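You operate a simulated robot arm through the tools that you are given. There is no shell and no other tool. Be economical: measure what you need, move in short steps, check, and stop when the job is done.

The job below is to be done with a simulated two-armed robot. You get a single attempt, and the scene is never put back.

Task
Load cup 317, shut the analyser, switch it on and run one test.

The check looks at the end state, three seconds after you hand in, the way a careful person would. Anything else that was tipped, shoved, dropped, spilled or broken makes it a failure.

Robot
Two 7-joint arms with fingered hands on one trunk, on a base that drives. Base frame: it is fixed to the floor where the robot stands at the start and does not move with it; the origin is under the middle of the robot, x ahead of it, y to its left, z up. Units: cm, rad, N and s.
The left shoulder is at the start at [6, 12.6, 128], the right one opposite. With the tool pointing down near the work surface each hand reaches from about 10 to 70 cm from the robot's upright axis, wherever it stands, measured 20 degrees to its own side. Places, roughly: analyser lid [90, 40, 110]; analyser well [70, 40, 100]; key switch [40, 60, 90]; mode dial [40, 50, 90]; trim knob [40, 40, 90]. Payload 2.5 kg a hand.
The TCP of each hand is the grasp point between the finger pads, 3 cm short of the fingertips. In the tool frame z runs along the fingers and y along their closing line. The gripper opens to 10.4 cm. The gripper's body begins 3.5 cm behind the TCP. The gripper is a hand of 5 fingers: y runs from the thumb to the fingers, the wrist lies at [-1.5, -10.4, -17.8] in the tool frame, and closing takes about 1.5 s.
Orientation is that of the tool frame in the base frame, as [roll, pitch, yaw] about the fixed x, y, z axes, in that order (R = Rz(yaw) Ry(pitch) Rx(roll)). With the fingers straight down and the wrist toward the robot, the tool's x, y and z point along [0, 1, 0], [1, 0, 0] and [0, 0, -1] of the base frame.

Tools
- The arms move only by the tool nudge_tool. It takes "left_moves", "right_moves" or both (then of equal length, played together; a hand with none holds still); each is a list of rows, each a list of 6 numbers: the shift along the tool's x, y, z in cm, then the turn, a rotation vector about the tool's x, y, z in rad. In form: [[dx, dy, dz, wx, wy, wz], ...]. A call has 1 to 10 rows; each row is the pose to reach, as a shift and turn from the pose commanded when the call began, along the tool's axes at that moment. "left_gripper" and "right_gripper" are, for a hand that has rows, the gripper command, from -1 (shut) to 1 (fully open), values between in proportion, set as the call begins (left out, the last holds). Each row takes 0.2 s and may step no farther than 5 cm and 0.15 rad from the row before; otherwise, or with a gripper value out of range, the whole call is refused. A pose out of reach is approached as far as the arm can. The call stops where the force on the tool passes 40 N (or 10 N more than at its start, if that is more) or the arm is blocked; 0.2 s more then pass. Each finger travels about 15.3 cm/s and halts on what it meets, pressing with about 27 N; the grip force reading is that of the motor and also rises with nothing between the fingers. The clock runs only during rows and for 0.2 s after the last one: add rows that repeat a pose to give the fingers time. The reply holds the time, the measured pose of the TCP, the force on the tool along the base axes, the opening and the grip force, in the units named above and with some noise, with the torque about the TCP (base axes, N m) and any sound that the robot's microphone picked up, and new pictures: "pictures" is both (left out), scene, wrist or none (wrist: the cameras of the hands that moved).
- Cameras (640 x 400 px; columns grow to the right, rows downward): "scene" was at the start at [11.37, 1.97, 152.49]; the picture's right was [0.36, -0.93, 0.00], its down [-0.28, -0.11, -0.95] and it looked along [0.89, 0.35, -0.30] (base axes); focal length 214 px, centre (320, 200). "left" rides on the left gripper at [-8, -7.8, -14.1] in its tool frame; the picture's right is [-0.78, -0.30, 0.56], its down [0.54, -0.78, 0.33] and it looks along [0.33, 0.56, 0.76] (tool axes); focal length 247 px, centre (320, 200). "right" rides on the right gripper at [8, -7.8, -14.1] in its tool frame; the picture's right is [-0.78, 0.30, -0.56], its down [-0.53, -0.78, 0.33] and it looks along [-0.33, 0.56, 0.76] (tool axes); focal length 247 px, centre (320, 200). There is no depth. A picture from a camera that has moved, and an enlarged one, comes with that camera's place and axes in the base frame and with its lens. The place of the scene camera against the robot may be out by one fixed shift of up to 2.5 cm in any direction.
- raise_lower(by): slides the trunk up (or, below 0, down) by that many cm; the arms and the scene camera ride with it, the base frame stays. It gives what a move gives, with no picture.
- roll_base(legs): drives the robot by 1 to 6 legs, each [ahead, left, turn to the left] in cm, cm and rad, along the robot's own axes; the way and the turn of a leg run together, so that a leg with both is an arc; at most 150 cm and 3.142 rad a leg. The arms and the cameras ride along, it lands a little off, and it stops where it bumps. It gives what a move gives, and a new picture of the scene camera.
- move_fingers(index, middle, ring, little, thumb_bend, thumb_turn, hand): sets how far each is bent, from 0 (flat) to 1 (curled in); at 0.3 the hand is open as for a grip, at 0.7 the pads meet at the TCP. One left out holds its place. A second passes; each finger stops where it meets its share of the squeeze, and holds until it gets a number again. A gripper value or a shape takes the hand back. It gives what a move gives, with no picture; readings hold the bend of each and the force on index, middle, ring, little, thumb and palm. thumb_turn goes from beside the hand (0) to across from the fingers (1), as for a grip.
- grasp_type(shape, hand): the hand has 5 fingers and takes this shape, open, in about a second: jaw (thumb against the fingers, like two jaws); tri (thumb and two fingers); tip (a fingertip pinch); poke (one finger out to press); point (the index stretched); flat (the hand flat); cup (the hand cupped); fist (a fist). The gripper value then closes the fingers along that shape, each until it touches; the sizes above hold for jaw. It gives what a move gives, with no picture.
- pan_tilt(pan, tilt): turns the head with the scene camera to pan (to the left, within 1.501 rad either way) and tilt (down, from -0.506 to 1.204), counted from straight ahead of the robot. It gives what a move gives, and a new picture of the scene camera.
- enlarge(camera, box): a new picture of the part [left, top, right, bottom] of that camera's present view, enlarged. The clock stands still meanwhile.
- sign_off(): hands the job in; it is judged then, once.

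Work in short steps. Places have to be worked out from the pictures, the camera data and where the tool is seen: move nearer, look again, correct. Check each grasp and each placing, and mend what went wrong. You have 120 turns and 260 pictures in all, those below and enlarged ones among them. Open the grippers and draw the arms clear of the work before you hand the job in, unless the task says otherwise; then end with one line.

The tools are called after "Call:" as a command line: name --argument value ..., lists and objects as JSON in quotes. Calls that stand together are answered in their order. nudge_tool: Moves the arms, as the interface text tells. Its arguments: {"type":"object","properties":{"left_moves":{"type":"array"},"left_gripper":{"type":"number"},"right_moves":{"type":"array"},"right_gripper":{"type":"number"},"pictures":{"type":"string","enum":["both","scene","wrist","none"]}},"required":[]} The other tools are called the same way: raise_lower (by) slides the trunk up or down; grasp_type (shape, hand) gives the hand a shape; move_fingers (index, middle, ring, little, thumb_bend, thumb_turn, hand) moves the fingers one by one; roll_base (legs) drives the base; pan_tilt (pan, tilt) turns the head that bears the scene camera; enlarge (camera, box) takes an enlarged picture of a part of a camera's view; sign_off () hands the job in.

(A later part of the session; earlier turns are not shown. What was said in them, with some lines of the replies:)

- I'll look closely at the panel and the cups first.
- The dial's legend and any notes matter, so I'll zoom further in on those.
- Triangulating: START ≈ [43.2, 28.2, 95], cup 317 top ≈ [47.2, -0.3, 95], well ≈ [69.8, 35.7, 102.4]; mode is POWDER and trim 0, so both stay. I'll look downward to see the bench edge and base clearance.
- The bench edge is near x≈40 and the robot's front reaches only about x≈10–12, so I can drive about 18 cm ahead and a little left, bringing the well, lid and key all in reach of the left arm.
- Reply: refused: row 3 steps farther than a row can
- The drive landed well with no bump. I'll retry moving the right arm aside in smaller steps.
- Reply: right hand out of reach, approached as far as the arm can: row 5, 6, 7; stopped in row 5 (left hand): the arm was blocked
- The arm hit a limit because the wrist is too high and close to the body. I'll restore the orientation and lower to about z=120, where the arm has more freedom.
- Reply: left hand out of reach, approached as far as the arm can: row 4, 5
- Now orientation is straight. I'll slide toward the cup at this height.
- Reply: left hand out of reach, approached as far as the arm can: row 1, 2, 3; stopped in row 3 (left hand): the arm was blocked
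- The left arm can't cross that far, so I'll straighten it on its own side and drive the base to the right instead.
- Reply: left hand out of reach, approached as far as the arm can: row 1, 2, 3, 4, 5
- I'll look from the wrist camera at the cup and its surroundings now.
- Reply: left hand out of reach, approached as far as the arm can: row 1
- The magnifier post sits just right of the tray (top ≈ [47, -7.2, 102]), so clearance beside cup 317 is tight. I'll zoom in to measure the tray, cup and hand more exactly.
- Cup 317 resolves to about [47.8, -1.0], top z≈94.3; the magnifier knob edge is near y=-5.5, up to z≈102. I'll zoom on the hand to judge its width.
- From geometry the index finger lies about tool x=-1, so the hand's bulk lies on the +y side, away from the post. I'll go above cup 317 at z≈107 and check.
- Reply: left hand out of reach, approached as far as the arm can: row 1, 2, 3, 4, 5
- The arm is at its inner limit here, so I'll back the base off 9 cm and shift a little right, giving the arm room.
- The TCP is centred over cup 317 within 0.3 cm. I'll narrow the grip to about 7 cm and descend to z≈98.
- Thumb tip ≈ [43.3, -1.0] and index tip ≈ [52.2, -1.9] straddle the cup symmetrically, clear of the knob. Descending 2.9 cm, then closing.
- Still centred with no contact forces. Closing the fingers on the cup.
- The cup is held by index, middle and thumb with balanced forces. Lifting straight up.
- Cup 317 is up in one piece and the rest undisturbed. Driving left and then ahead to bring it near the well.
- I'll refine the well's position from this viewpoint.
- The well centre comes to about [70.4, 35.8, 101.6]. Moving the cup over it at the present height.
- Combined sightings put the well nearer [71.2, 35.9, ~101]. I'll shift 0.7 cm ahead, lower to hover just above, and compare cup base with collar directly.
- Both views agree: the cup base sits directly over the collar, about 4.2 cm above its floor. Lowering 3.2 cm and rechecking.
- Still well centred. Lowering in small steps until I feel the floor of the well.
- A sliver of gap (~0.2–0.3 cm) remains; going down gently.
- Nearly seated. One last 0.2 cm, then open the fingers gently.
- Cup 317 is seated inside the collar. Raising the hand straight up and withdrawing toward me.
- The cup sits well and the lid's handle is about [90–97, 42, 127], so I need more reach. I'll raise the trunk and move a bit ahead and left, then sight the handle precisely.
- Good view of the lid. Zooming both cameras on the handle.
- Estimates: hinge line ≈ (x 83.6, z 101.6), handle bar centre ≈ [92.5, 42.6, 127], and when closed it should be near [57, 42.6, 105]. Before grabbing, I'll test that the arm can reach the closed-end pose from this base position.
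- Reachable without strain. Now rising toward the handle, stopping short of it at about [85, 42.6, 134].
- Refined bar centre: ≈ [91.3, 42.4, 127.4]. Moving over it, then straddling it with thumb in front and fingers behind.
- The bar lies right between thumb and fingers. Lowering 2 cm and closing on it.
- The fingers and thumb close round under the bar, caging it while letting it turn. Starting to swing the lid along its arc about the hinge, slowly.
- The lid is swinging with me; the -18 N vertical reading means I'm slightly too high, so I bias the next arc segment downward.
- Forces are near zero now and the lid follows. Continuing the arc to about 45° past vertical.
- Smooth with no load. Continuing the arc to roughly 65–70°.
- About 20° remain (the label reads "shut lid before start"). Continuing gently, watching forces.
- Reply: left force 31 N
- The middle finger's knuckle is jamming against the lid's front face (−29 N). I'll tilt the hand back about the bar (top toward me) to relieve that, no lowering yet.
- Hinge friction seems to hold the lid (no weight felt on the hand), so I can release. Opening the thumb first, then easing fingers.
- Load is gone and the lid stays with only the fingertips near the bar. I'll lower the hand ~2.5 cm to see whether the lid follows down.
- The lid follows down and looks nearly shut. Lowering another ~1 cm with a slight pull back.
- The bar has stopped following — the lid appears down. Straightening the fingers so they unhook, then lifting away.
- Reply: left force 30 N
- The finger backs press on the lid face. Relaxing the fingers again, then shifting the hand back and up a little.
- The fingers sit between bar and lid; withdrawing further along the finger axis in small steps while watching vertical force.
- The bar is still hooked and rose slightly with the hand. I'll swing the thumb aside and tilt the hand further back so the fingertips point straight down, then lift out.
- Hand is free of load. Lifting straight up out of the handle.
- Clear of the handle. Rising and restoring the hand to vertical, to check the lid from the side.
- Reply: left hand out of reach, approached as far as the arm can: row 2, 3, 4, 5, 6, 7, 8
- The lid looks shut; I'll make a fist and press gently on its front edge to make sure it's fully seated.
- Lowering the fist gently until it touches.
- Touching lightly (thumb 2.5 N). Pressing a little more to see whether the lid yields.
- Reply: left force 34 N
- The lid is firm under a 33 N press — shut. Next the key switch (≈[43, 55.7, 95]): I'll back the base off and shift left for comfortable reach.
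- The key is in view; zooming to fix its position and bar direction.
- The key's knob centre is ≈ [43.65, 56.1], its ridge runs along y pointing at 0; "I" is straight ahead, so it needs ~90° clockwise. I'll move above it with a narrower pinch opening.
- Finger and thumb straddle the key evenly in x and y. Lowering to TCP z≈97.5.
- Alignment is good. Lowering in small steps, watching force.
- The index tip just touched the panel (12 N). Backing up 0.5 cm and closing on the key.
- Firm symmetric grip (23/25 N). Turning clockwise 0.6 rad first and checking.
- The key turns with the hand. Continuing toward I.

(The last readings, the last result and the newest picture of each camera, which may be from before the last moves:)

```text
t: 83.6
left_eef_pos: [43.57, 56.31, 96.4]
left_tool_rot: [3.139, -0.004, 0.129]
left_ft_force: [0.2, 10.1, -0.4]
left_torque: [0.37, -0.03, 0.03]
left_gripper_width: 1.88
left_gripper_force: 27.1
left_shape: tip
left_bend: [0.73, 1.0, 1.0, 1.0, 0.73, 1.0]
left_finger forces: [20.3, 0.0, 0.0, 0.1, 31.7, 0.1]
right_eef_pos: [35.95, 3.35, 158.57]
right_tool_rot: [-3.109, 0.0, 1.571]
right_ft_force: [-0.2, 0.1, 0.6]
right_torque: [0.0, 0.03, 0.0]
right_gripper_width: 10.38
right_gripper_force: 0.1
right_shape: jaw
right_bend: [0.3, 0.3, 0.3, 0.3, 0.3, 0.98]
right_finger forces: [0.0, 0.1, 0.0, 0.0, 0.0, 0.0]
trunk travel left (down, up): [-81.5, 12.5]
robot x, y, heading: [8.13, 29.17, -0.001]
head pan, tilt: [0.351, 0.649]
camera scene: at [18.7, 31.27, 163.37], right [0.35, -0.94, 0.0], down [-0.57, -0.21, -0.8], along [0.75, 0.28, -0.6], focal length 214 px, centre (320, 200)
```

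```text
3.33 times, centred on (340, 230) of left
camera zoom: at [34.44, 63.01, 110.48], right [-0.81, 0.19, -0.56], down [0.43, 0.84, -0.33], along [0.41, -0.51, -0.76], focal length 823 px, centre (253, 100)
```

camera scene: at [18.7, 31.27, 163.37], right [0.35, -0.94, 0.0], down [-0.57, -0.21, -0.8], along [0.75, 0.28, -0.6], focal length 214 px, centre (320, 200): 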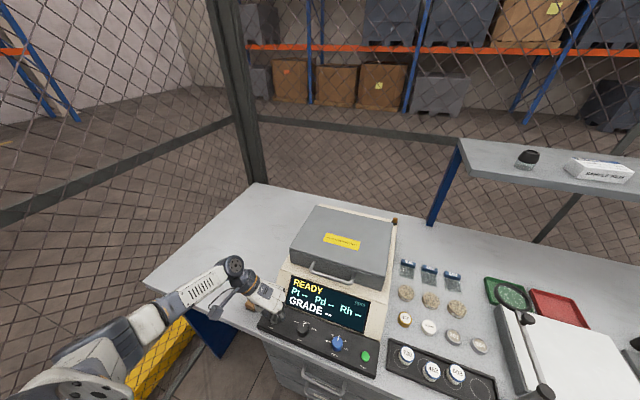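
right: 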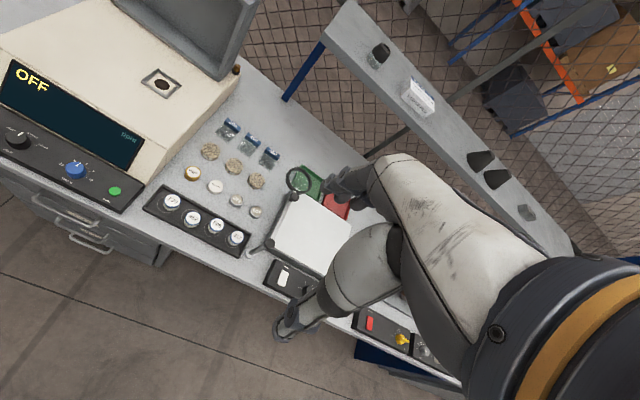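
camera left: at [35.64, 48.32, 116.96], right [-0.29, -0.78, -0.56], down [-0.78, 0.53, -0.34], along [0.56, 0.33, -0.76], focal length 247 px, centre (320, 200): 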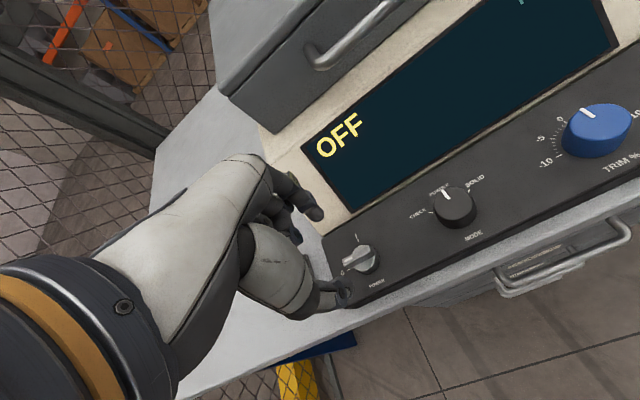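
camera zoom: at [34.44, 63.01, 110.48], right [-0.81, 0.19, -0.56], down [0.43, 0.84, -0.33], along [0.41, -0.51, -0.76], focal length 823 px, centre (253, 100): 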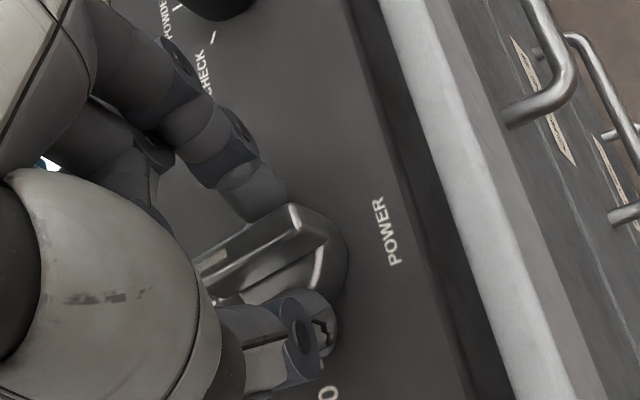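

The display reads READY — power is on. I'll nudge the last 0.1 rad to sit squarely on I, then open and lift off.

Call:
nudge_tool --left_moves '[[0, 0, 0, 0, 0, 0.1], [0, 0, 0, 0, 0, 0.1]]' --pictures "none"

Call:
nudge_tool --left_moves '[[0, 0, 0, 0, 0, 0], [0, 0, 0, 0, 0, 0], [0, 0, 0, 0, 0, 0], [0, 0, -2, 0, 0, 0], [0, 0, -6, 0, 0, 0], [0, 0, -10, 0, 0, 0], [0, 0, -14, 0, 0, 0]]' --left_gripper 0

Call:
enlarge --camera "scene" --box '[240, 260, 384, 350]'

```text
t: 84.2
left_eef_pos: [43.55, 56.32, 96.52]
left_tool_rot: [3.139, -0.006, 0.03]
left_ft_force: [3.2, 11.1, 0.5]
left_torque: [0.35, -0.03, 0.01]
left_gripper_width: 1.89
left_gripper_force: 26.5
left_shape: tip
left_bend: [0.73, 1.0, 1.0, 1.0, 0.73, 1.0]
left_finger forces: [20.7, 0.0, 0.0, 0.0, 31.6, 0.0]
right_eef_pos: [35.82, 3.26, 158.6]
right_tool_rot: [-3.109, -0.003, 1.57]
right_ft_force: [-0.5, 0.3, -0.5]
right_torque: [0.0, 0.03, 0.01]
right_gripper_width: 10.4
right_gripper_force: 0.2
right_shape: jaw
right_bend: [0.3, 0.3, 0.3, 0.3, 0.3, 0.98]
right_finger forces: [0.0, 0.0, 0.0, 0.0, 0.0, 0.0]
trunk travel left (down, up): [-81.5, 12.5]
robot x, y, heading: [7.86, 29.48, 0.004]
head pan, tilt: [0.351, 0.649]
```

```text
t: 85.8
left_eef_pos: [43.45, 56.29, 110.44]
left_tool_rot: [3.139, -0.002, 0.032]
left_ft_force: [-0.3, -0.7, -0.1]
left_torque: [0.04, 0.01, -0.01]
left_gripper_width: 5.17
left_gripper_force: 0.1
left_shape: tip
left_bend: [0.73, 0.98, 0.99, 0.99, 0.7, 1.0]
left_finger forces: [0.1, 0.0, 0.0, 0.1, 0.0, 0.0]
right_eef_pos: [35.88, 3.08, 158.51]
right_tool_rot: [-3.111, -0.003, 1.57]
right_ft_force: [-0.3, -0.7, -0.1]
right_torque: [0.01, 0.02, -0.01]
right_gripper_width: 10.38
right_gripper_force: 0.1
right_shape: jaw
right_bend: [0.3, 0.3, 0.3, 0.3, 0.3, 0.98]
right_finger forces: [0.1, 0.1, 0.0, 0.1, 0.0, 0.1]
trunk travel left (down, up): [-81.5, 12.5]
robot x, y, heading: [7.73, 29.4, 0.002]
head pan, tilt: [0.351, 0.649]
camera scene: at [18.66, 31.1, 163.38], right [0.35, -0.94, 0.0], down [-0.57, -0.21, -0.8], along [0.75, 0.28, -0.6], focal length 214 px, centre (320, 200)
camera left: at [35.07, 63.85, 124.56], right [-0.78, 0.27, -0.56], down [0.51, 0.79, -0.33], along [0.35, -0.55, -0.76], focal length 247 px, centre (320, 200)
```

scene: 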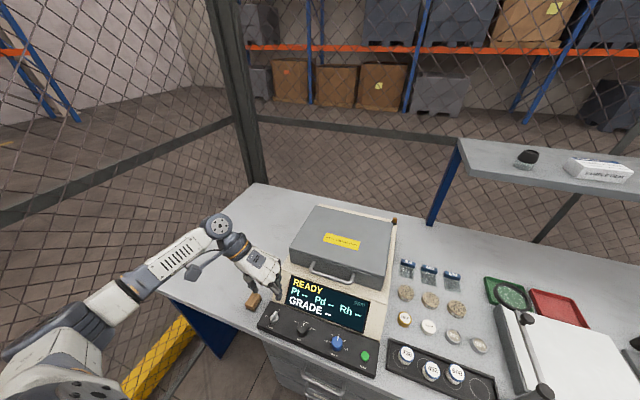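
left: 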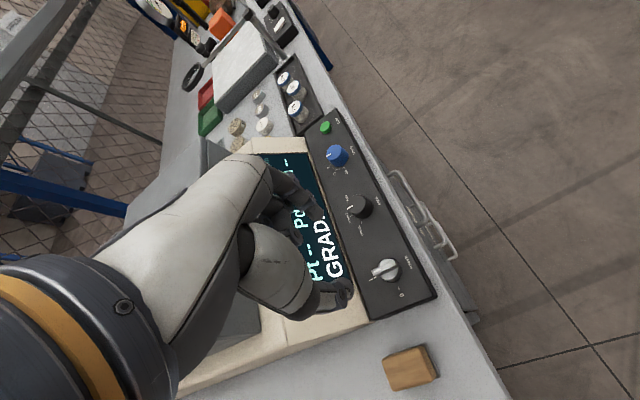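

```text
4.44 times, centred on (312, 305) of scene
camera zoom: at [18.66, 31.1, 163.38], right [0.35, -0.94, 0.0], down [-0.57, -0.21, -0.8], along [0.75, 0.28, -0.6], focal length 953 px, centre (356, -267)
```

zoom: 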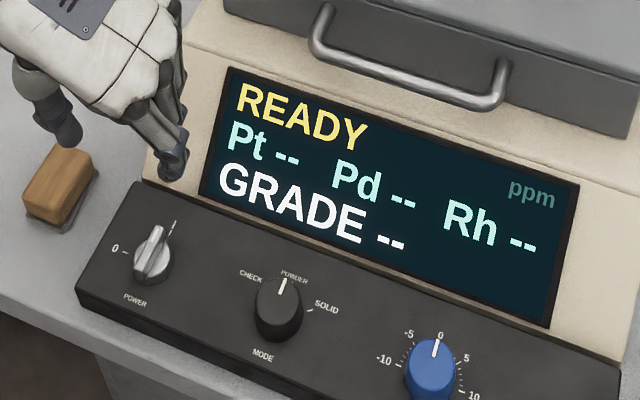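

Key is on I, display READY, mode POWDER, trim 0. Driving right so the hand comes near START, and taking the poke shape.

Call:
roll_base --legs '[[0, -26, 0]]'

Call:
grasp_type --hand "left" --shape "poke"

Call:
nudge_tool --left_moves '[[0, 0, -1, 0, 0, 0], [0, 0, -1, 0, 0, 0]]'

Call:
enlarge --camera "scene" --box '[180, 210, 372, 330]'

```text
t: 87.7
left_eef_pos: [43.48, 30.4, 110.36]
left_tool_rot: [3.139, -0.003, 0.036]
left_ft_force: [0.1, 0.2, -0.6]
left_torque: [-0.01, -0.03, 0.02]
left_gripper_width: 5.15
left_gripper_force: 0.0
left_shape: tip
left_bend: [0.73, 0.98, 0.99, 0.99, 0.7, 1.0]
left_finger forces: [0.1, 0.1, 0.0, 0.0, 0.1, 0.0]
right_eef_pos: [36.2, -22.78, 158.61]
right_tool_rot: [-3.11, -0.001, 1.575]
right_ft_force: [-0.1, -0.4, 0.6]
right_torque: [0.04, 0.0, 0.0]
right_gripper_width: 10.4
right_gripper_force: 0.0
right_shape: jaw
right_bend: [0.3, 0.3, 0.3, 0.3, 0.3, 0.98]
right_finger forces: [0.0, 0.0, 0.0, 0.1, 0.0, 0.0]
trunk travel left (down, up): [-81.5, 12.5]
robot x, y, heading: [7.77, 3.26, 0.01]
head pan, tilt: [0.351, 0.649]
camera scene: at [18.82, 5.09, 163.38], right [0.35, -0.94, 0.0], down [-0.57, -0.21, -0.8], along [0.75, 0.28, -0.6], focal length 214 px, centre (320, 200)
```

scene: 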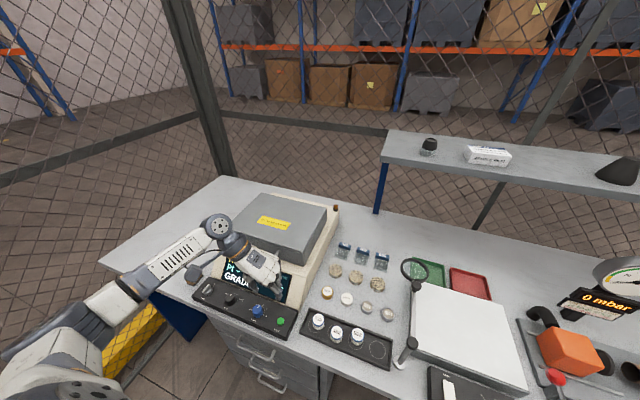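

```text
t: 88.6
left_eef_pos: [43.53, 30.48, 110.44]
left_tool_rot: [3.141, -0.003, 0.036]
left_ft_force: [-1.4, -0.4, 0.2]
left_torque: [0.0, 0.04, -0.02]
left_gripper_width: 0.0
left_gripper_force: 0.1
left_shape: poke
left_bend: [0.7, 0.7, 0.99, 0.99, 1.0, 1.0]
left_finger forces: [0.0, 0.0, 0.1, 0.1, 0.0, 0.0]
right_eef_pos: [36.15, -22.75, 158.61]
right_tool_rot: [-3.111, -0.002, 1.578]
right_ft_force: [0.3, -0.2, -0.1]
right_torque: [-0.01, -0.04, -0.01]
right_gripper_width: 10.42
right_gripper_force: 0.0
right_shape: jaw
right_bend: [0.3, 0.3, 0.3, 0.3, 0.3, 0.98]
right_finger forces: [0.0, 0.0, 0.0, 0.0, 0.0, 0.0]
trunk travel left (down, up): [-81.5, 12.5]
robot x, y, heading: [7.91, 3.32, 0.006]
head pan, tilt: [0.351, 0.649]
```

```text
t: 89.2
left_eef_pos: [43.58, 30.42, 111.3]
left_tool_rot: [3.139, -0.003, 0.037]
left_ft_force: [0.4, -1.1, -0.1]
left_torque: [0.03, -0.02, -0.03]
left_gripper_width: 0.0
left_gripper_force: 0.1
left_shape: poke
left_bend: [0.7, 0.7, 0.99, 0.99, 1.0, 1.0]
left_finger forces: [0.0, 0.0, 0.0, 0.0, 0.1, 0.0]
right_eef_pos: [36.25, -22.72, 158.6]
right_tool_rot: [-3.111, -0.005, 1.576]
right_ft_force: [0.1, -0.4, 0.2]
right_torque: [-0.01, 0.0, 0.04]
right_gripper_width: 10.37
right_gripper_force: 0.0
right_shape: jaw
right_bend: [0.3, 0.3, 0.3, 0.3, 0.3, 0.98]
right_finger forces: [0.0, 0.1, 0.0, 0.0, 0.0, 0.1]
trunk travel left (down, up): [-81.5, 12.5]
robot x, y, heading: [7.86, 3.64, 0.007]
head pan, tilt: [0.351, 0.649]
camera scene: at [18.83, 5.11, 163.38], right [0.35, -0.94, 0.0], down [-0.57, -0.21, -0.8], along [0.75, 0.28, -0.6], focal length 214 px, centre (320, 200)
camera left: at [35.03, 37.97, 125.49], right [-0.78, 0.27, -0.56], down [0.51, 0.79, -0.33], along [0.36, -0.54, -0.76], focal length 247 px, centre (320, 200)
```

scene: 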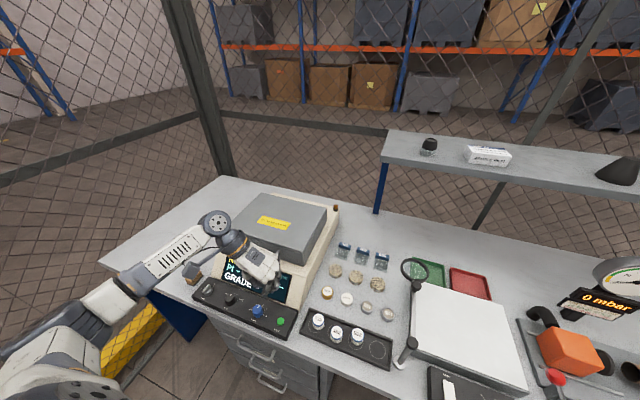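
left: 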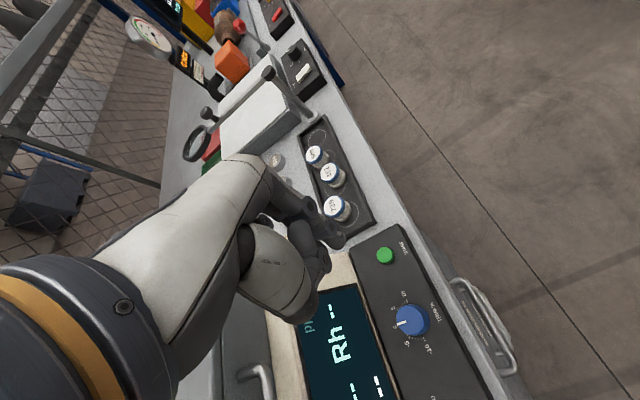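

```text
3.33 times, centred on (276, 270) of scene
camera zoom: at [18.83, 5.11, 163.38], right [0.35, -0.94, 0.0], down [-0.57, -0.21, -0.8], along [0.75, 0.28, -0.6], focal length 715 px, centre (467, -33)
```

zoom: 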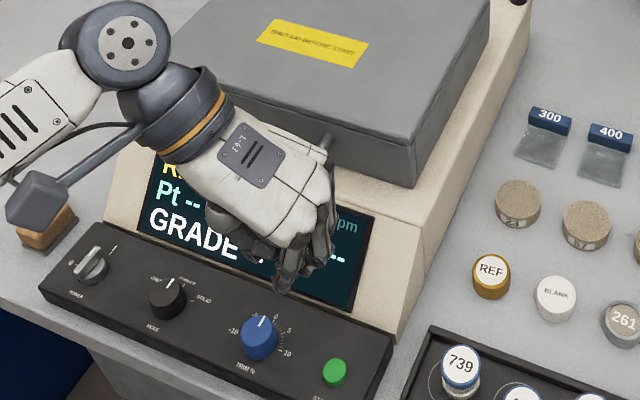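

Index tip is about (-1, -0.3, -2+) cm from the TCP in base axes and START ≈ [43.35, 28.5]. I'll curl the middle finger away and descend to z≈102 for a check.

Call:
move_fingers --hand "left" --middle 1.0

Call:
nudge_tool --left_moves '[[0.4, 0.8, 3, 0, 0, 0], [0.8, 1.6, 6, 0, 0, 0], [0.8, 1.6, 9, 0, 0, 0], [0.8, 1.6, 9, 0, 0, 0]]' --pictures "wrist"

Call:
enlarge --camera "left" --box '[270, 180, 430, 280]'

Call:
enlarge --camera "scene" --box '[220, 260, 332, 330]'

```text
t: 90.2
left_eef_pos: [43.53, 30.52, 111.31]
left_tool_rot: [3.14, -0.003, 0.037]
left_ft_force: [-0.8, -0.6, -0.8]
left_torque: [0.0, 0.0, -0.01]
left_gripper_width: 2.99
left_gripper_force: 0.1
left_shape: fingers
left_bend: [0.7, 1.0, 0.99, 0.99, 1.0, 1.0]
left_finger forces: [0.1, 0.1, 0.1, 0.0, 0.0, 0.0]
right_eef_pos: [36.18, -22.78, 158.52]
right_tool_rot: [-3.111, -0.004, 1.575]
right_ft_force: [-0.6, -0.1, 0.2]
right_torque: [-0.03, 0.01, 0.02]
right_gripper_width: 10.37
right_gripper_force: 0.0
right_shape: jaw
right_bend: [0.3, 0.3, 0.3, 0.3, 0.3, 0.98]
right_finger forces: [0.0, 0.0, 0.1, 0.0, 0.0, 0.0]
trunk travel left (down, up): [-81.5, 12.5]
robot x, y, heading: [7.82, 3.77, 0.007]
head pan, tilt: [0.351, 0.649]
```

```text
t: 91.2
left_eef_pos: [44.29, 28.8, 102.48]
left_tool_rot: [3.14, -0.004, 0.036]
left_ft_force: [0.0, 0.5, 1.1]
left_torque: [-0.03, 0.0, 0.0]
left_gripper_width: 2.98
left_gripper_force: 0.1
left_shape: fingers
left_bend: [0.7, 1.0, 0.99, 0.99, 1.0, 1.0]
left_finger forces: [0.1, 0.1, 0.0, 0.0, 0.0, 0.1]
right_eef_pos: [36.22, -22.72, 158.51]
right_tool_rot: [-3.11, -0.002, 1.575]
right_ft_force: [0.4, 0.2, 0.3]
right_torque: [0.01, 0.02, -0.04]
right_gripper_width: 10.39
right_gripper_force: 0.0
right_shape: jaw
right_bend: [0.3, 0.3, 0.3, 0.3, 0.3, 0.98]
right_finger forces: [0.1, 0.0, 0.0, 0.0, 0.1, 0.0]
trunk travel left (down, up): [-81.5, 12.5]
robot x, y, heading: [7.69, 3.35, 0.008]
head pan, tilt: [0.351, 0.649]
camera left: at [35.84, 36.3, 116.55], right [-0.78, 0.27, -0.56], down [0.51, 0.8, -0.33], along [0.36, -0.54, -0.76], focal length 247 px, centre (320, 200)
```

left: 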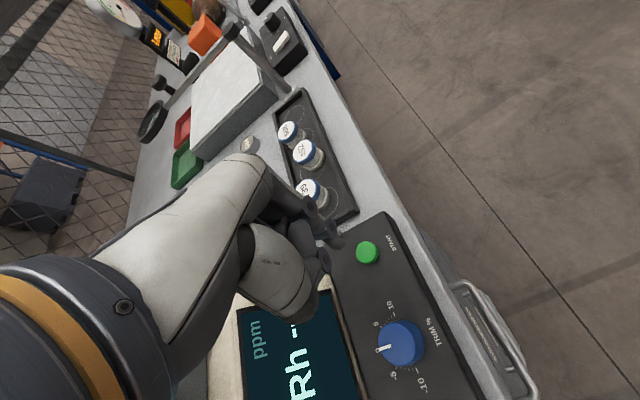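

```text
4.00 times, centred on (350, 230) of left
camera zoom: at [35.84, 36.3, 116.55], right [-0.78, 0.27, -0.56], down [0.51, 0.8, -0.33], along [0.36, -0.54, -0.76], focal length 988 px, centre (200, 80)
```

zoom: 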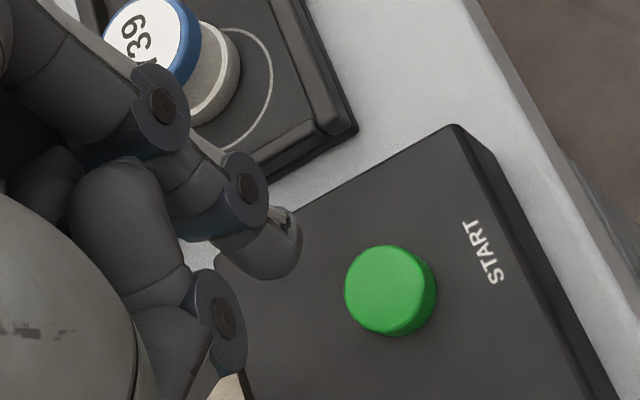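

```text
5.71 times, centred on (276, 295) of scene
camera zoom: at [18.81, 5.11, 163.38], right [0.35, -0.94, 0.0], down [-0.57, -0.21, -0.8], along [0.75, 0.28, -0.6], focal length 1226 px, centre (571, -343)
```

zoom: 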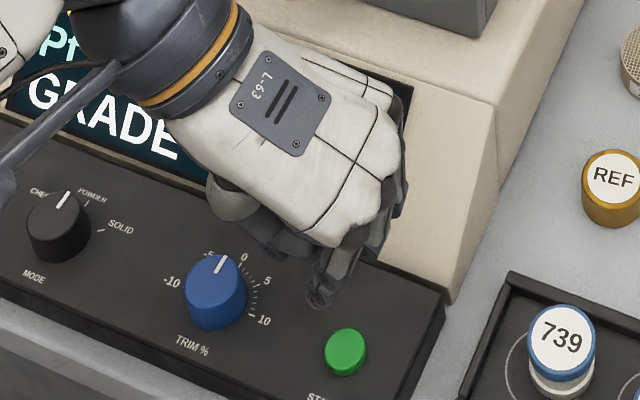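

The fingertip is nearly over the button (off ≈0.3–0.4 cm). Correcting and lowering to just above it.

Call:
nudge_tool --left_moves '[[-0.3, 0.2, 1.2, 0, 0, 0], [-0.3, 0.2, 2.4, 0, 0, 0], [-0.3, 0.2, 3.4, 0, 0, 0]]' --pictures "none"

Call:
enlarge --camera "left" --box '[270, 180, 430, 280]'

Call:
enlarge --camera "scene" --box '[220, 260, 332, 330]'

```text
t: 92.0
left_eef_pos: [44.08, 28.57, 99.03]
left_tool_rot: [3.139, -0.004, 0.037]
left_ft_force: [-0.4, -0.1, 0.1]
left_torque: [-0.03, -0.04, 0.01]
left_gripper_width: 2.97
left_gripper_force: 0.0
left_shape: fingers
left_bend: [0.7, 1.0, 0.99, 0.99, 1.0, 1.0]
left_finger forces: [0.0, 0.0, 0.0, 0.0, 0.1, 0.0]
right_eef_pos: [36.27, -22.83, 158.65]
right_tool_rot: [-3.112, -0.005, 1.575]
right_ft_force: [0.5, 0.1, 0.3]
right_torque: [-0.02, 0.02, 0.0]
right_gripper_width: 10.37
right_gripper_force: 0.1
right_shape: jaw
right_bend: [0.3, 0.3, 0.3, 0.3, 0.3, 0.98]
right_finger forces: [0.0, 0.0, 0.0, 0.0, 0.0, 0.1]
trunk travel left (down, up): [-81.5, 12.5]
robot x, y, heading: [8.08, 3.42, 0.008]
head pan, tilt: [0.351, 0.649]
```

```text
4.00 times, centred on (350, 230) of left
camera zoom: at [35.69, 36.15, 113.13], right [-0.78, 0.27, -0.56], down [0.51, 0.8, -0.33], along [0.36, -0.54, -0.76], focal length 988 px, centre (200, 80)
```

zoom: 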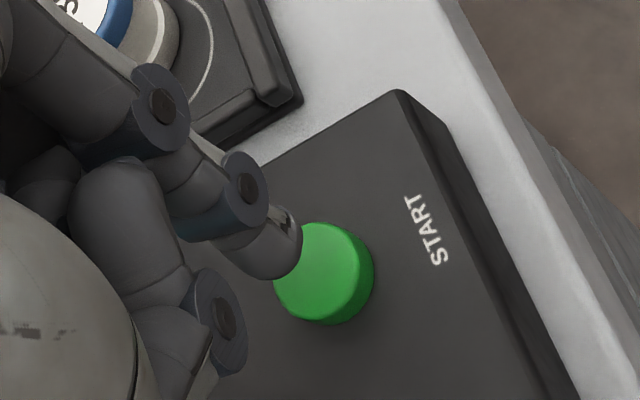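

```text
5.71 times, centred on (276, 295) of scene
camera zoom: at [18.83, 5.12, 163.38], right [0.35, -0.94, 0.0], down [-0.57, -0.21, -0.8], along [0.75, 0.28, -0.6], focal length 1226 px, centre (571, -343)
```

zoom: 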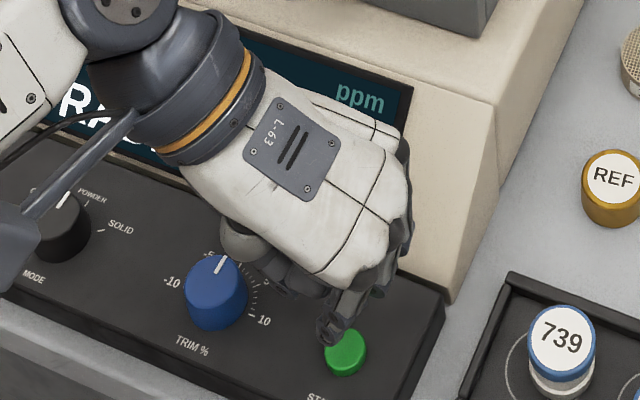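

The tip overlaps the button within a few mm. Pressing down in small steps, watching force.

Call:
nudge_tool --left_moves '[[-0.2, 0, 0.5, 0, 0, 0], [-0.2, 0, 1.0, 0, 0, 0], [-0.2, 0, 1.4, 0, 0, 0]]' --pictures "none"

Call:
enlarge --camera "left" --box '[270, 180, 430, 280]'

```text
t: 92.8
left_eef_pos: [43.93, 28.38, 97.64]
left_tool_rot: [3.14, -0.002, 0.037]
left_ft_force: [0.1, -1.4, 0.3]
left_torque: [0.0, 0.0, 0.0]
left_gripper_width: 2.96
left_gripper_force: 0.1
left_shape: fingers
left_bend: [0.7, 1.0, 0.99, 0.99, 1.0, 1.0]
left_finger forces: [0.0, 0.0, 0.0, 0.0, 0.0, 0.0]
right_eef_pos: [36.23, -22.81, 158.43]
right_tool_rot: [-3.11, -0.003, 1.575]
right_ft_force: [0.3, 0.1, 0.0]
right_torque: [0.0, -0.03, -0.04]
right_gripper_width: 10.39
right_gripper_force: 0.1
right_shape: jaw
right_bend: [0.3, 0.3, 0.3, 0.3, 0.3, 0.98]
right_finger forces: [0.0, 0.0, 0.0, 0.1, 0.1, 0.1]
trunk travel left (down, up): [-81.5, 12.5]
robot x, y, heading: [8.29, 3.64, 0.009]
head pan, tilt: [0.351, 0.649]
```

```text
4.00 times, centred on (350, 230) of left
camera zoom: at [35.51, 36.12, 111.72], right [-0.78, 0.27, -0.56], down [0.51, 0.8, -0.33], along [0.36, -0.54, -0.76], focal length 988 px, centre (200, 80)
```

zoom: 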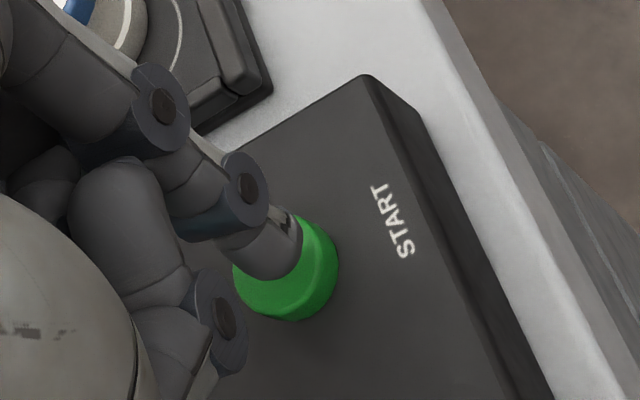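

Almost touching and over the button. Pressing further slowly.

Call:
nudge_tool --left_moves '[[0, -0.25, 0.25, 0, 0, 0], [0, -0.25, 0.5, 0, 0, 0], [0, -0.25, 0.7, 0, 0, 0]]' --pictures "scene"

```text
t: 93.6
left_eef_pos: [44.0, 28.85, 96.82]
left_tool_rot: [3.139, -0.004, 0.036]
left_ft_force: [-0.3, -0.8, 0.0]
left_torque: [0.0, -0.03, 0.02]
left_gripper_width: 2.96
left_gripper_force: 0.3
left_shape: fingers
left_bend: [0.7, 1.0, 0.99, 0.99, 1.0, 1.0]
left_finger forces: [0.3, 0.0, 0.0, 0.0, 0.0, 0.0]
right_eef_pos: [36.12, -22.81, 158.59]
right_tool_rot: [-3.11, -0.005, 1.576]
right_ft_force: [0.0, 0.3, 0.4]
right_torque: [0.02, -0.01, -0.02]
right_gripper_width: 10.38
right_gripper_force: 0.0
right_shape: jaw
right_bend: [0.3, 0.3, 0.3, 0.3, 0.3, 0.98]
right_finger forces: [0.0, 0.0, 0.0, 0.0, 0.1, 0.1]
trunk travel left (down, up): [-81.5, 12.5]
robot x, y, heading: [8.12, 3.67, 0.013]
head pan, tilt: [0.351, 0.649]
camera scene: at [18.82, 5.12, 163.38], right [0.35, -0.94, 0.0], down [-0.57, -0.21, -0.8], along [0.75, 0.28, -0.6], focal length 214 px, centre (320, 200)
```

scene: 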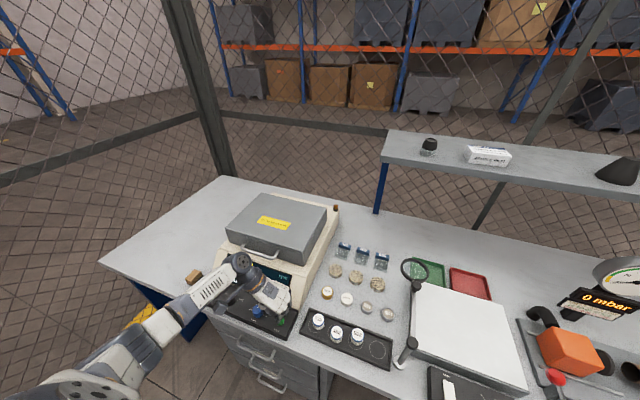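

Index just begins to feel contact (0.3 N). Pressing 0.5 cm more.

Call:
nudge_tool --left_moves '[[0, 0, 0.2, 0, 0, 0], [0, 0, 0.4, 0, 0, 0], [0, 0, 0.55, 0, 0, 0]]' --pictures "none"

Call:
enlarge --camera "scene" --box '[210, 240, 322, 340]'

```text
t: 94.4
left_eef_pos: [44.03, 28.77, 96.52]
left_tool_rot: [3.138, -0.003, 0.037]
left_ft_force: [-2.4, -0.7, 7.8]
left_torque: [-0.05, 0.11, -0.01]
left_gripper_width: 2.94
left_gripper_force: 3.4
left_shape: fingers
left_bend: [0.7, 1.0, 0.99, 0.99, 1.0, 1.0]
left_finger forces: [7.2, 0.0, 0.1, 0.1, 0.0, 0.1]
right_eef_pos: [36.19, -22.78, 158.71]
right_tool_rot: [-3.11, -0.005, 1.575]
right_ft_force: [-0.3, 0.3, 0.3]
right_torque: [0.0, -0.03, -0.02]
right_gripper_width: 10.38
right_gripper_force: 0.1
right_shape: jaw
right_bend: [0.3, 0.3, 0.3, 0.3, 0.3, 0.98]
right_finger forces: [0.0, 0.0, 0.1, 0.1, 0.0, 0.1]
trunk travel left (down, up): [-81.5, 12.5]
robot x, y, heading: [8.13, 3.78, 0.003]
head pan, tilt: [0.351, 0.649]
heard: click
```

```text
4.00 times, centred on (266, 290) of scene
camera zoom: at [18.73, 5.06, 163.4], right [0.35, -0.94, 0.0], down [-0.57, -0.21, -0.8], along [0.75, 0.28, -0.6], focal length 858 px, centre (536, -160)
```

zoom: 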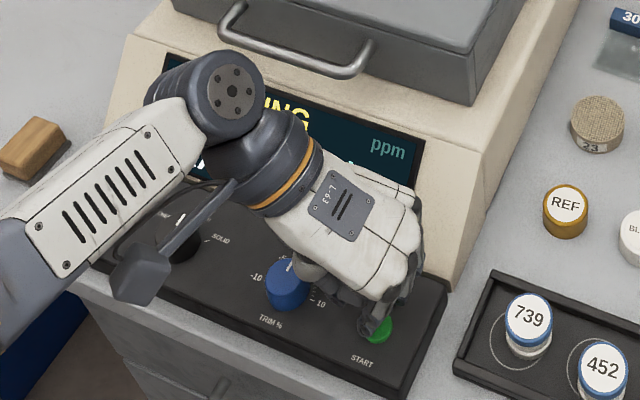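

A click, and the display shows "...ING" (testing). Releasing straight up, away from the button.

Call:
nudge_tool --left_moves '[[0, 0, -2, 0, 0, 0], [0, 0, -6, 0, 0, 0], [0, 0, -10, 0, 0, 0], [0, 0, -14, 0, 0, 0], [0, 0, -17, 0, 0, 0]]' --pictures "scene"

Call:
enlarge --camera "scene" --box '[180, 210, 340, 350]'

```text
t: 95.6
left_eef_pos: [43.71, 28.92, 113.44]
left_tool_rot: [3.14, -0.003, 0.038]
left_ft_force: [-0.3, 0.3, -0.2]
left_torque: [0.0, 0.01, -0.01]
left_gripper_width: 2.99
left_gripper_force: 0.1
left_shape: fingers
left_bend: [0.7, 1.0, 0.99, 0.99, 1.0, 1.0]
left_finger forces: [0.1, 0.0, 0.0, 0.0, 0.0, 0.1]
right_eef_pos: [36.09, -22.83, 158.51]
right_tool_rot: [-3.11, -0.004, 1.574]
right_ft_force: [-0.3, 0.2, 0.4]
right_torque: [0.0, -0.01, 0.0]
right_gripper_width: 10.36
right_gripper_force: 0.0
right_shape: jaw
right_bend: [0.3, 0.3, 0.3, 0.3, 0.3, 0.98]
right_finger forces: [0.0, 0.0, 0.1, 0.1, 0.1, 0.0]
trunk travel left (down, up): [-81.5, 12.5]
robot x, y, heading: [7.54, 3.5, 0.014]
head pan, tilt: [0.351, 0.649]
camera scene: at [18.82, 5.11, 163.38], right [0.35, -0.94, 0.0], down [-0.57, -0.21, -0.8], along [0.75, 0.28, -0.6], focal length 214 px, centre (320, 200)
```

scene: 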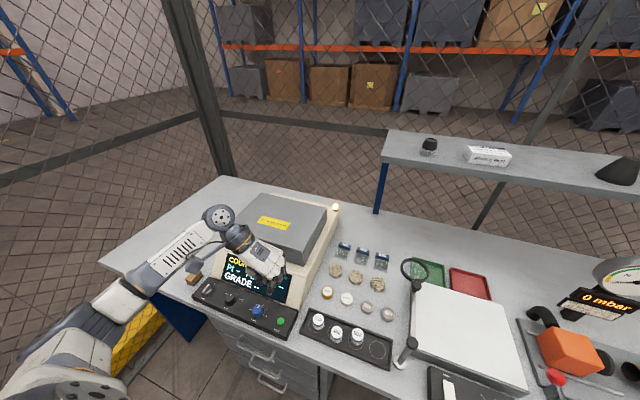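

```text
2.86 times, centred on (260, 280) of scene
camera zoom: at [18.82, 5.11, 163.38], right [0.35, -0.94, 0.0], down [-0.57, -0.21, -0.8], along [0.75, 0.28, -0.6], focal length 613 px, centre (491, -29)
```

zoom: 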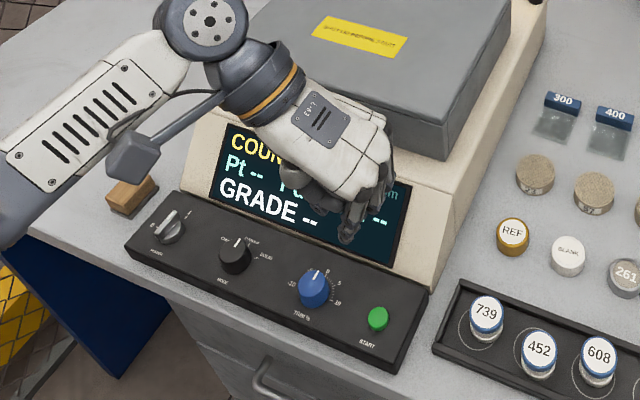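

COUNTING with the lamp lit. I'll drive back so the arms are clear, open the hand, and let the count finish.

Call:
roll_base --legs '[[-22, 0, 0]]'

Call:
grasp_type --hand "left" --shape "jaw"

Call:
nudge_tool --left_moves '[[0, 0, 0, 0, 0, 0], [0, 0, 0, 0, 0, 0], [0, 0, 0, 0, 0, 0], [0, 0, 0, 0, 0, 0], [0, 0, 0, 0, 0, 0], [0, 0, 0, 0, 0, 0], [0, 0, 0, 0, 0, 0], [0, 0, 0, 0, 0, 0], [0, 0, 0, 0, 0, 0], [0, 0, 0, 0, 0, 0]]' --left_gripper 1 --pictures "scene"

Call:
enlarge --camera "scene" --box '[230, 190, 350, 310]'

```text
t: 97.2
left_eef_pos: [22.02, 28.69, 113.51]
left_tool_rot: [3.141, -0.004, 0.036]
left_ft_force: [-0.1, 0.0, -0.2]
left_torque: [0.0, 0.0, -0.01]
left_gripper_width: 2.97
left_gripper_force: 0.0
left_shape: fingers
left_bend: [0.7, 1.0, 0.99, 0.99, 1.0, 1.0]
left_finger forces: [0.0, 0.0, 0.0, 0.1, 0.1, 0.1]
right_eef_pos: [14.46, -22.96, 158.52]
right_tool_rot: [-3.109, -0.005, 1.577]
right_ft_force: [-1.2, -0.7, 0.5]
right_torque: [0.02, -0.06, 0.0]
right_gripper_width: 10.4
right_gripper_force: 0.1
right_shape: jaw
right_bend: [0.3, 0.3, 0.3, 0.3, 0.3, 0.98]
right_finger forces: [0.0, 0.0, 0.1, 0.1, 0.0, 0.1]
trunk travel left (down, up): [-81.5, 12.5]
robot x, y, heading: [-13.75, 3.1, 0.01]
head pan, tilt: [0.351, 0.649]
camera scene: at [-2.87, 4.94, 163.38], right [0.35, -0.94, 0.0], down [-0.57, -0.21, -0.8], along [0.75, 0.28, -0.6], focal length 214 px, centre (320, 200)
```

scene: 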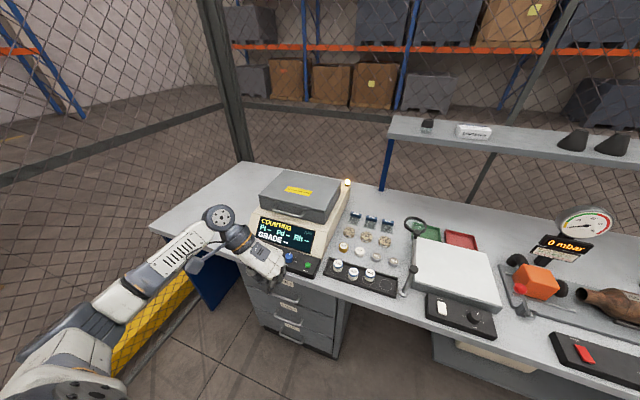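

```text
t: 98.1
left_eef_pos: [22.06, 28.66, 113.43]
left_tool_rot: [3.14, -0.004, 0.035]
left_ft_force: [0.0, 0.8, -0.8]
left_torque: [-0.02, 0.0, -0.01]
left_gripper_width: 10.36
left_gripper_force: 0.2
left_shape: jaw
left_bend: [0.3, 0.3, 0.3, 0.3, 0.3, 0.98]
left_finger forces: [0.0, 0.1, 0.0, 0.0, 0.1, 0.0]
right_eef_pos: [14.53, -22.99, 158.55]
right_tool_rot: [-3.111, -0.006, 1.575]
right_ft_force: [-0.3, 0.1, 0.4]
right_torque: [0.0, -0.01, 0.01]
right_gripper_width: 10.38
right_gripper_force: 0.1
right_shape: jaw
right_bend: [0.3, 0.3, 0.3, 0.3, 0.3, 0.98]
right_finger forces: [0.0, 0.0, 0.0, 0.0, 0.1, 0.0]
trunk travel left (down, up): [-81.5, 12.5]
robot x, y, heading: [-13.48, 3.58, 0.01]
head pan, tilt: [0.351, 0.649]
```

```text
t: 100.3
left_eef_pos: [22.05, 28.68, 113.43]
left_tool_rot: [3.139, -0.004, 0.037]
left_ft_force: [-0.1, -0.3, 0.5]
left_torque: [0.0, 0.02, 0.01]
left_gripper_width: 10.37
left_gripper_force: 0.1
left_shape: jaw
left_bend: [0.3, 0.3, 0.3, 0.3, 0.3, 0.98]
left_finger forces: [0.0, 0.0, 0.1, 0.1, 0.0, 0.0]
right_eef_pos: [14.61, -22.98, 158.59]
right_tool_rot: [-3.11, -0.003, 1.577]
right_ft_force: [-0.2, 1.4, -0.8]
right_torque: [-0.01, 0.01, -0.02]
right_gripper_width: 10.38
right_gripper_force: 0.2
right_shape: jaw
right_bend: [0.3, 0.3, 0.3, 0.3, 0.3, 0.98]
right_finger forces: [0.1, 0.0, 0.1, 0.0, 0.0, 0.1]
trunk travel left (down, up): [-81.5, 12.5]
robot x, y, heading: [-13.69, 3.22, 0.01]
head pan, tilt: [0.351, 0.649]
camera scene: at [-2.85, 4.94, 163.38], right [0.35, -0.94, 0.0], down [-0.57, -0.21, -0.8], along [0.75, 0.28, -0.6], focal length 214 px, centre (320, 200)
```

scene: 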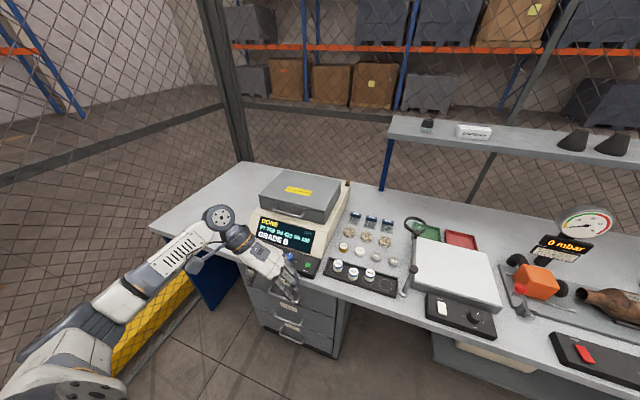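

```text
3.33 times, centred on (290, 250) of scene
camera zoom: at [-2.85, 4.94, 163.38], right [0.35, -0.94, 0.0], down [-0.57, -0.21, -0.8], along [0.75, 0.28, -0.6], focal length 715 px, centre (420, 33)
```

zoom: 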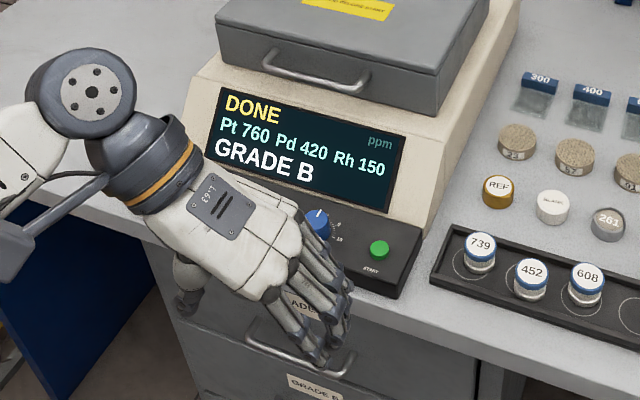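

DONE — Grade B shown. I'll shift the left hand aside for a last look at the panel.

Call:
nudge_tool --left_moves '[[0, -4.5, -1, 0, 0, 0], [0, -9, -2, 0, 0, 0], [0, -13.5, -3, 0, 0, 0], [0, -18, -4, 0, 0, 0]]' --pictures "scene"

Call:
enlarge --camera "scene" --box '[220, 190, 340, 290]'

Call:
enlarge --camera "scene" --box '[320, 200, 480, 310]'

```text
t: 101.3
left_eef_pos: [21.24, 46.7, 117.23]
left_tool_rot: [3.138, -0.004, 0.036]
left_ft_force: [-0.4, -0.1, -0.5]
left_torque: [0.01, 0.0, -0.01]
left_gripper_width: 10.37
left_gripper_force: 0.1
left_shape: jaw
left_bend: [0.3, 0.3, 0.3, 0.3, 0.3, 0.98]
left_finger forces: [0.1, 0.0, 0.1, 0.0, 0.1, 0.1]
right_eef_pos: [14.47, -23.06, 158.52]
right_tool_rot: [-3.11, -0.004, 1.575]
right_ft_force: [-0.4, 0.2, 0.3]
right_torque: [0.04, 0.02, -0.02]
right_gripper_width: 10.38
right_gripper_force: 0.1
right_shape: jaw
right_bend: [0.3, 0.3, 0.3, 0.3, 0.3, 0.98]
right_finger forces: [0.0, 0.0, 0.1, 0.0, 0.0, 0.0]
trunk travel left (down, up): [-81.5, 12.5]
robot x, y, heading: [-13.33, 3.3, 0.013]
head pan, tilt: [0.351, 0.649]
camera scene: at [-2.84, 4.99, 163.38], right [0.35, -0.94, 0.0], down [-0.57, -0.21, -0.8], along [0.75, 0.28, -0.6], focal length 214 px, centre (320, 200)
```

scene: 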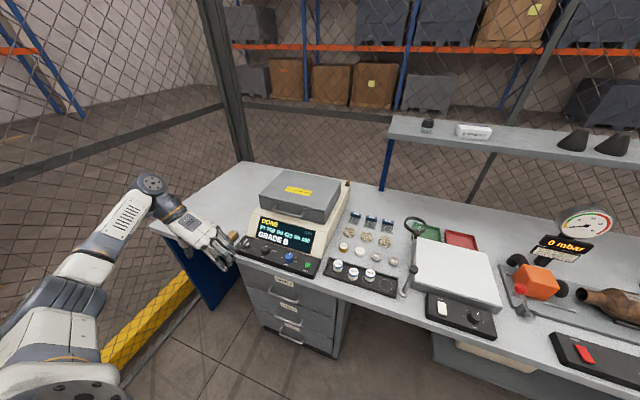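

```text
4.00 times, centred on (280, 240) of scene
camera zoom: at [-2.84, 4.99, 163.38], right [0.35, -0.94, 0.0], down [-0.57, -0.21, -0.8], along [0.75, 0.28, -0.6], focal length 858 px, centre (480, 40)
```

zoom: 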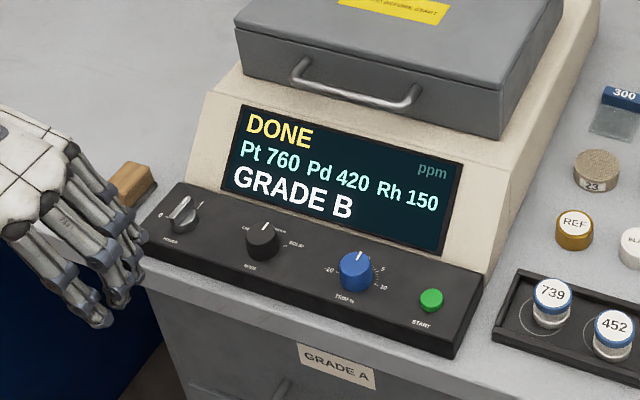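

```text
3.64 times, centred on (400, 255) of scene
camera zoom: at [-2.84, 4.99, 163.38], right [0.35, -0.94, 0.0], down [-0.57, -0.21, -0.8], along [0.75, 0.28, -0.6], focal length 780 px, centre (29, 0)
```

zoom: 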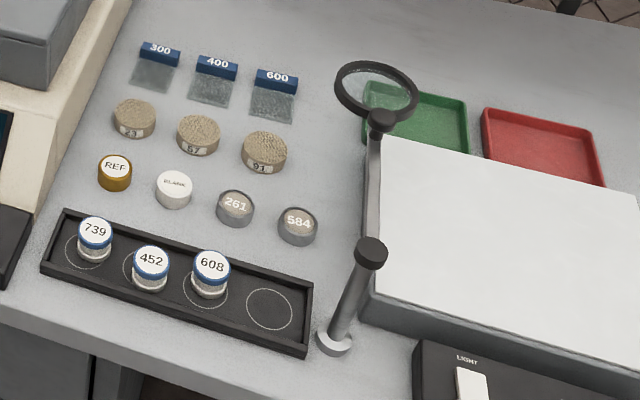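

Everything is in place: lid shut, key on I, test done once, other items undisturbed, hands open and clear. Handing in.

Call:
sign_off

```text
The job is handed in.
```

Cup 317 is loaded, the analyser is shut and switched on, and one test has run: Pt 760, Pd 420, Rh 150 ppm, Grade B.
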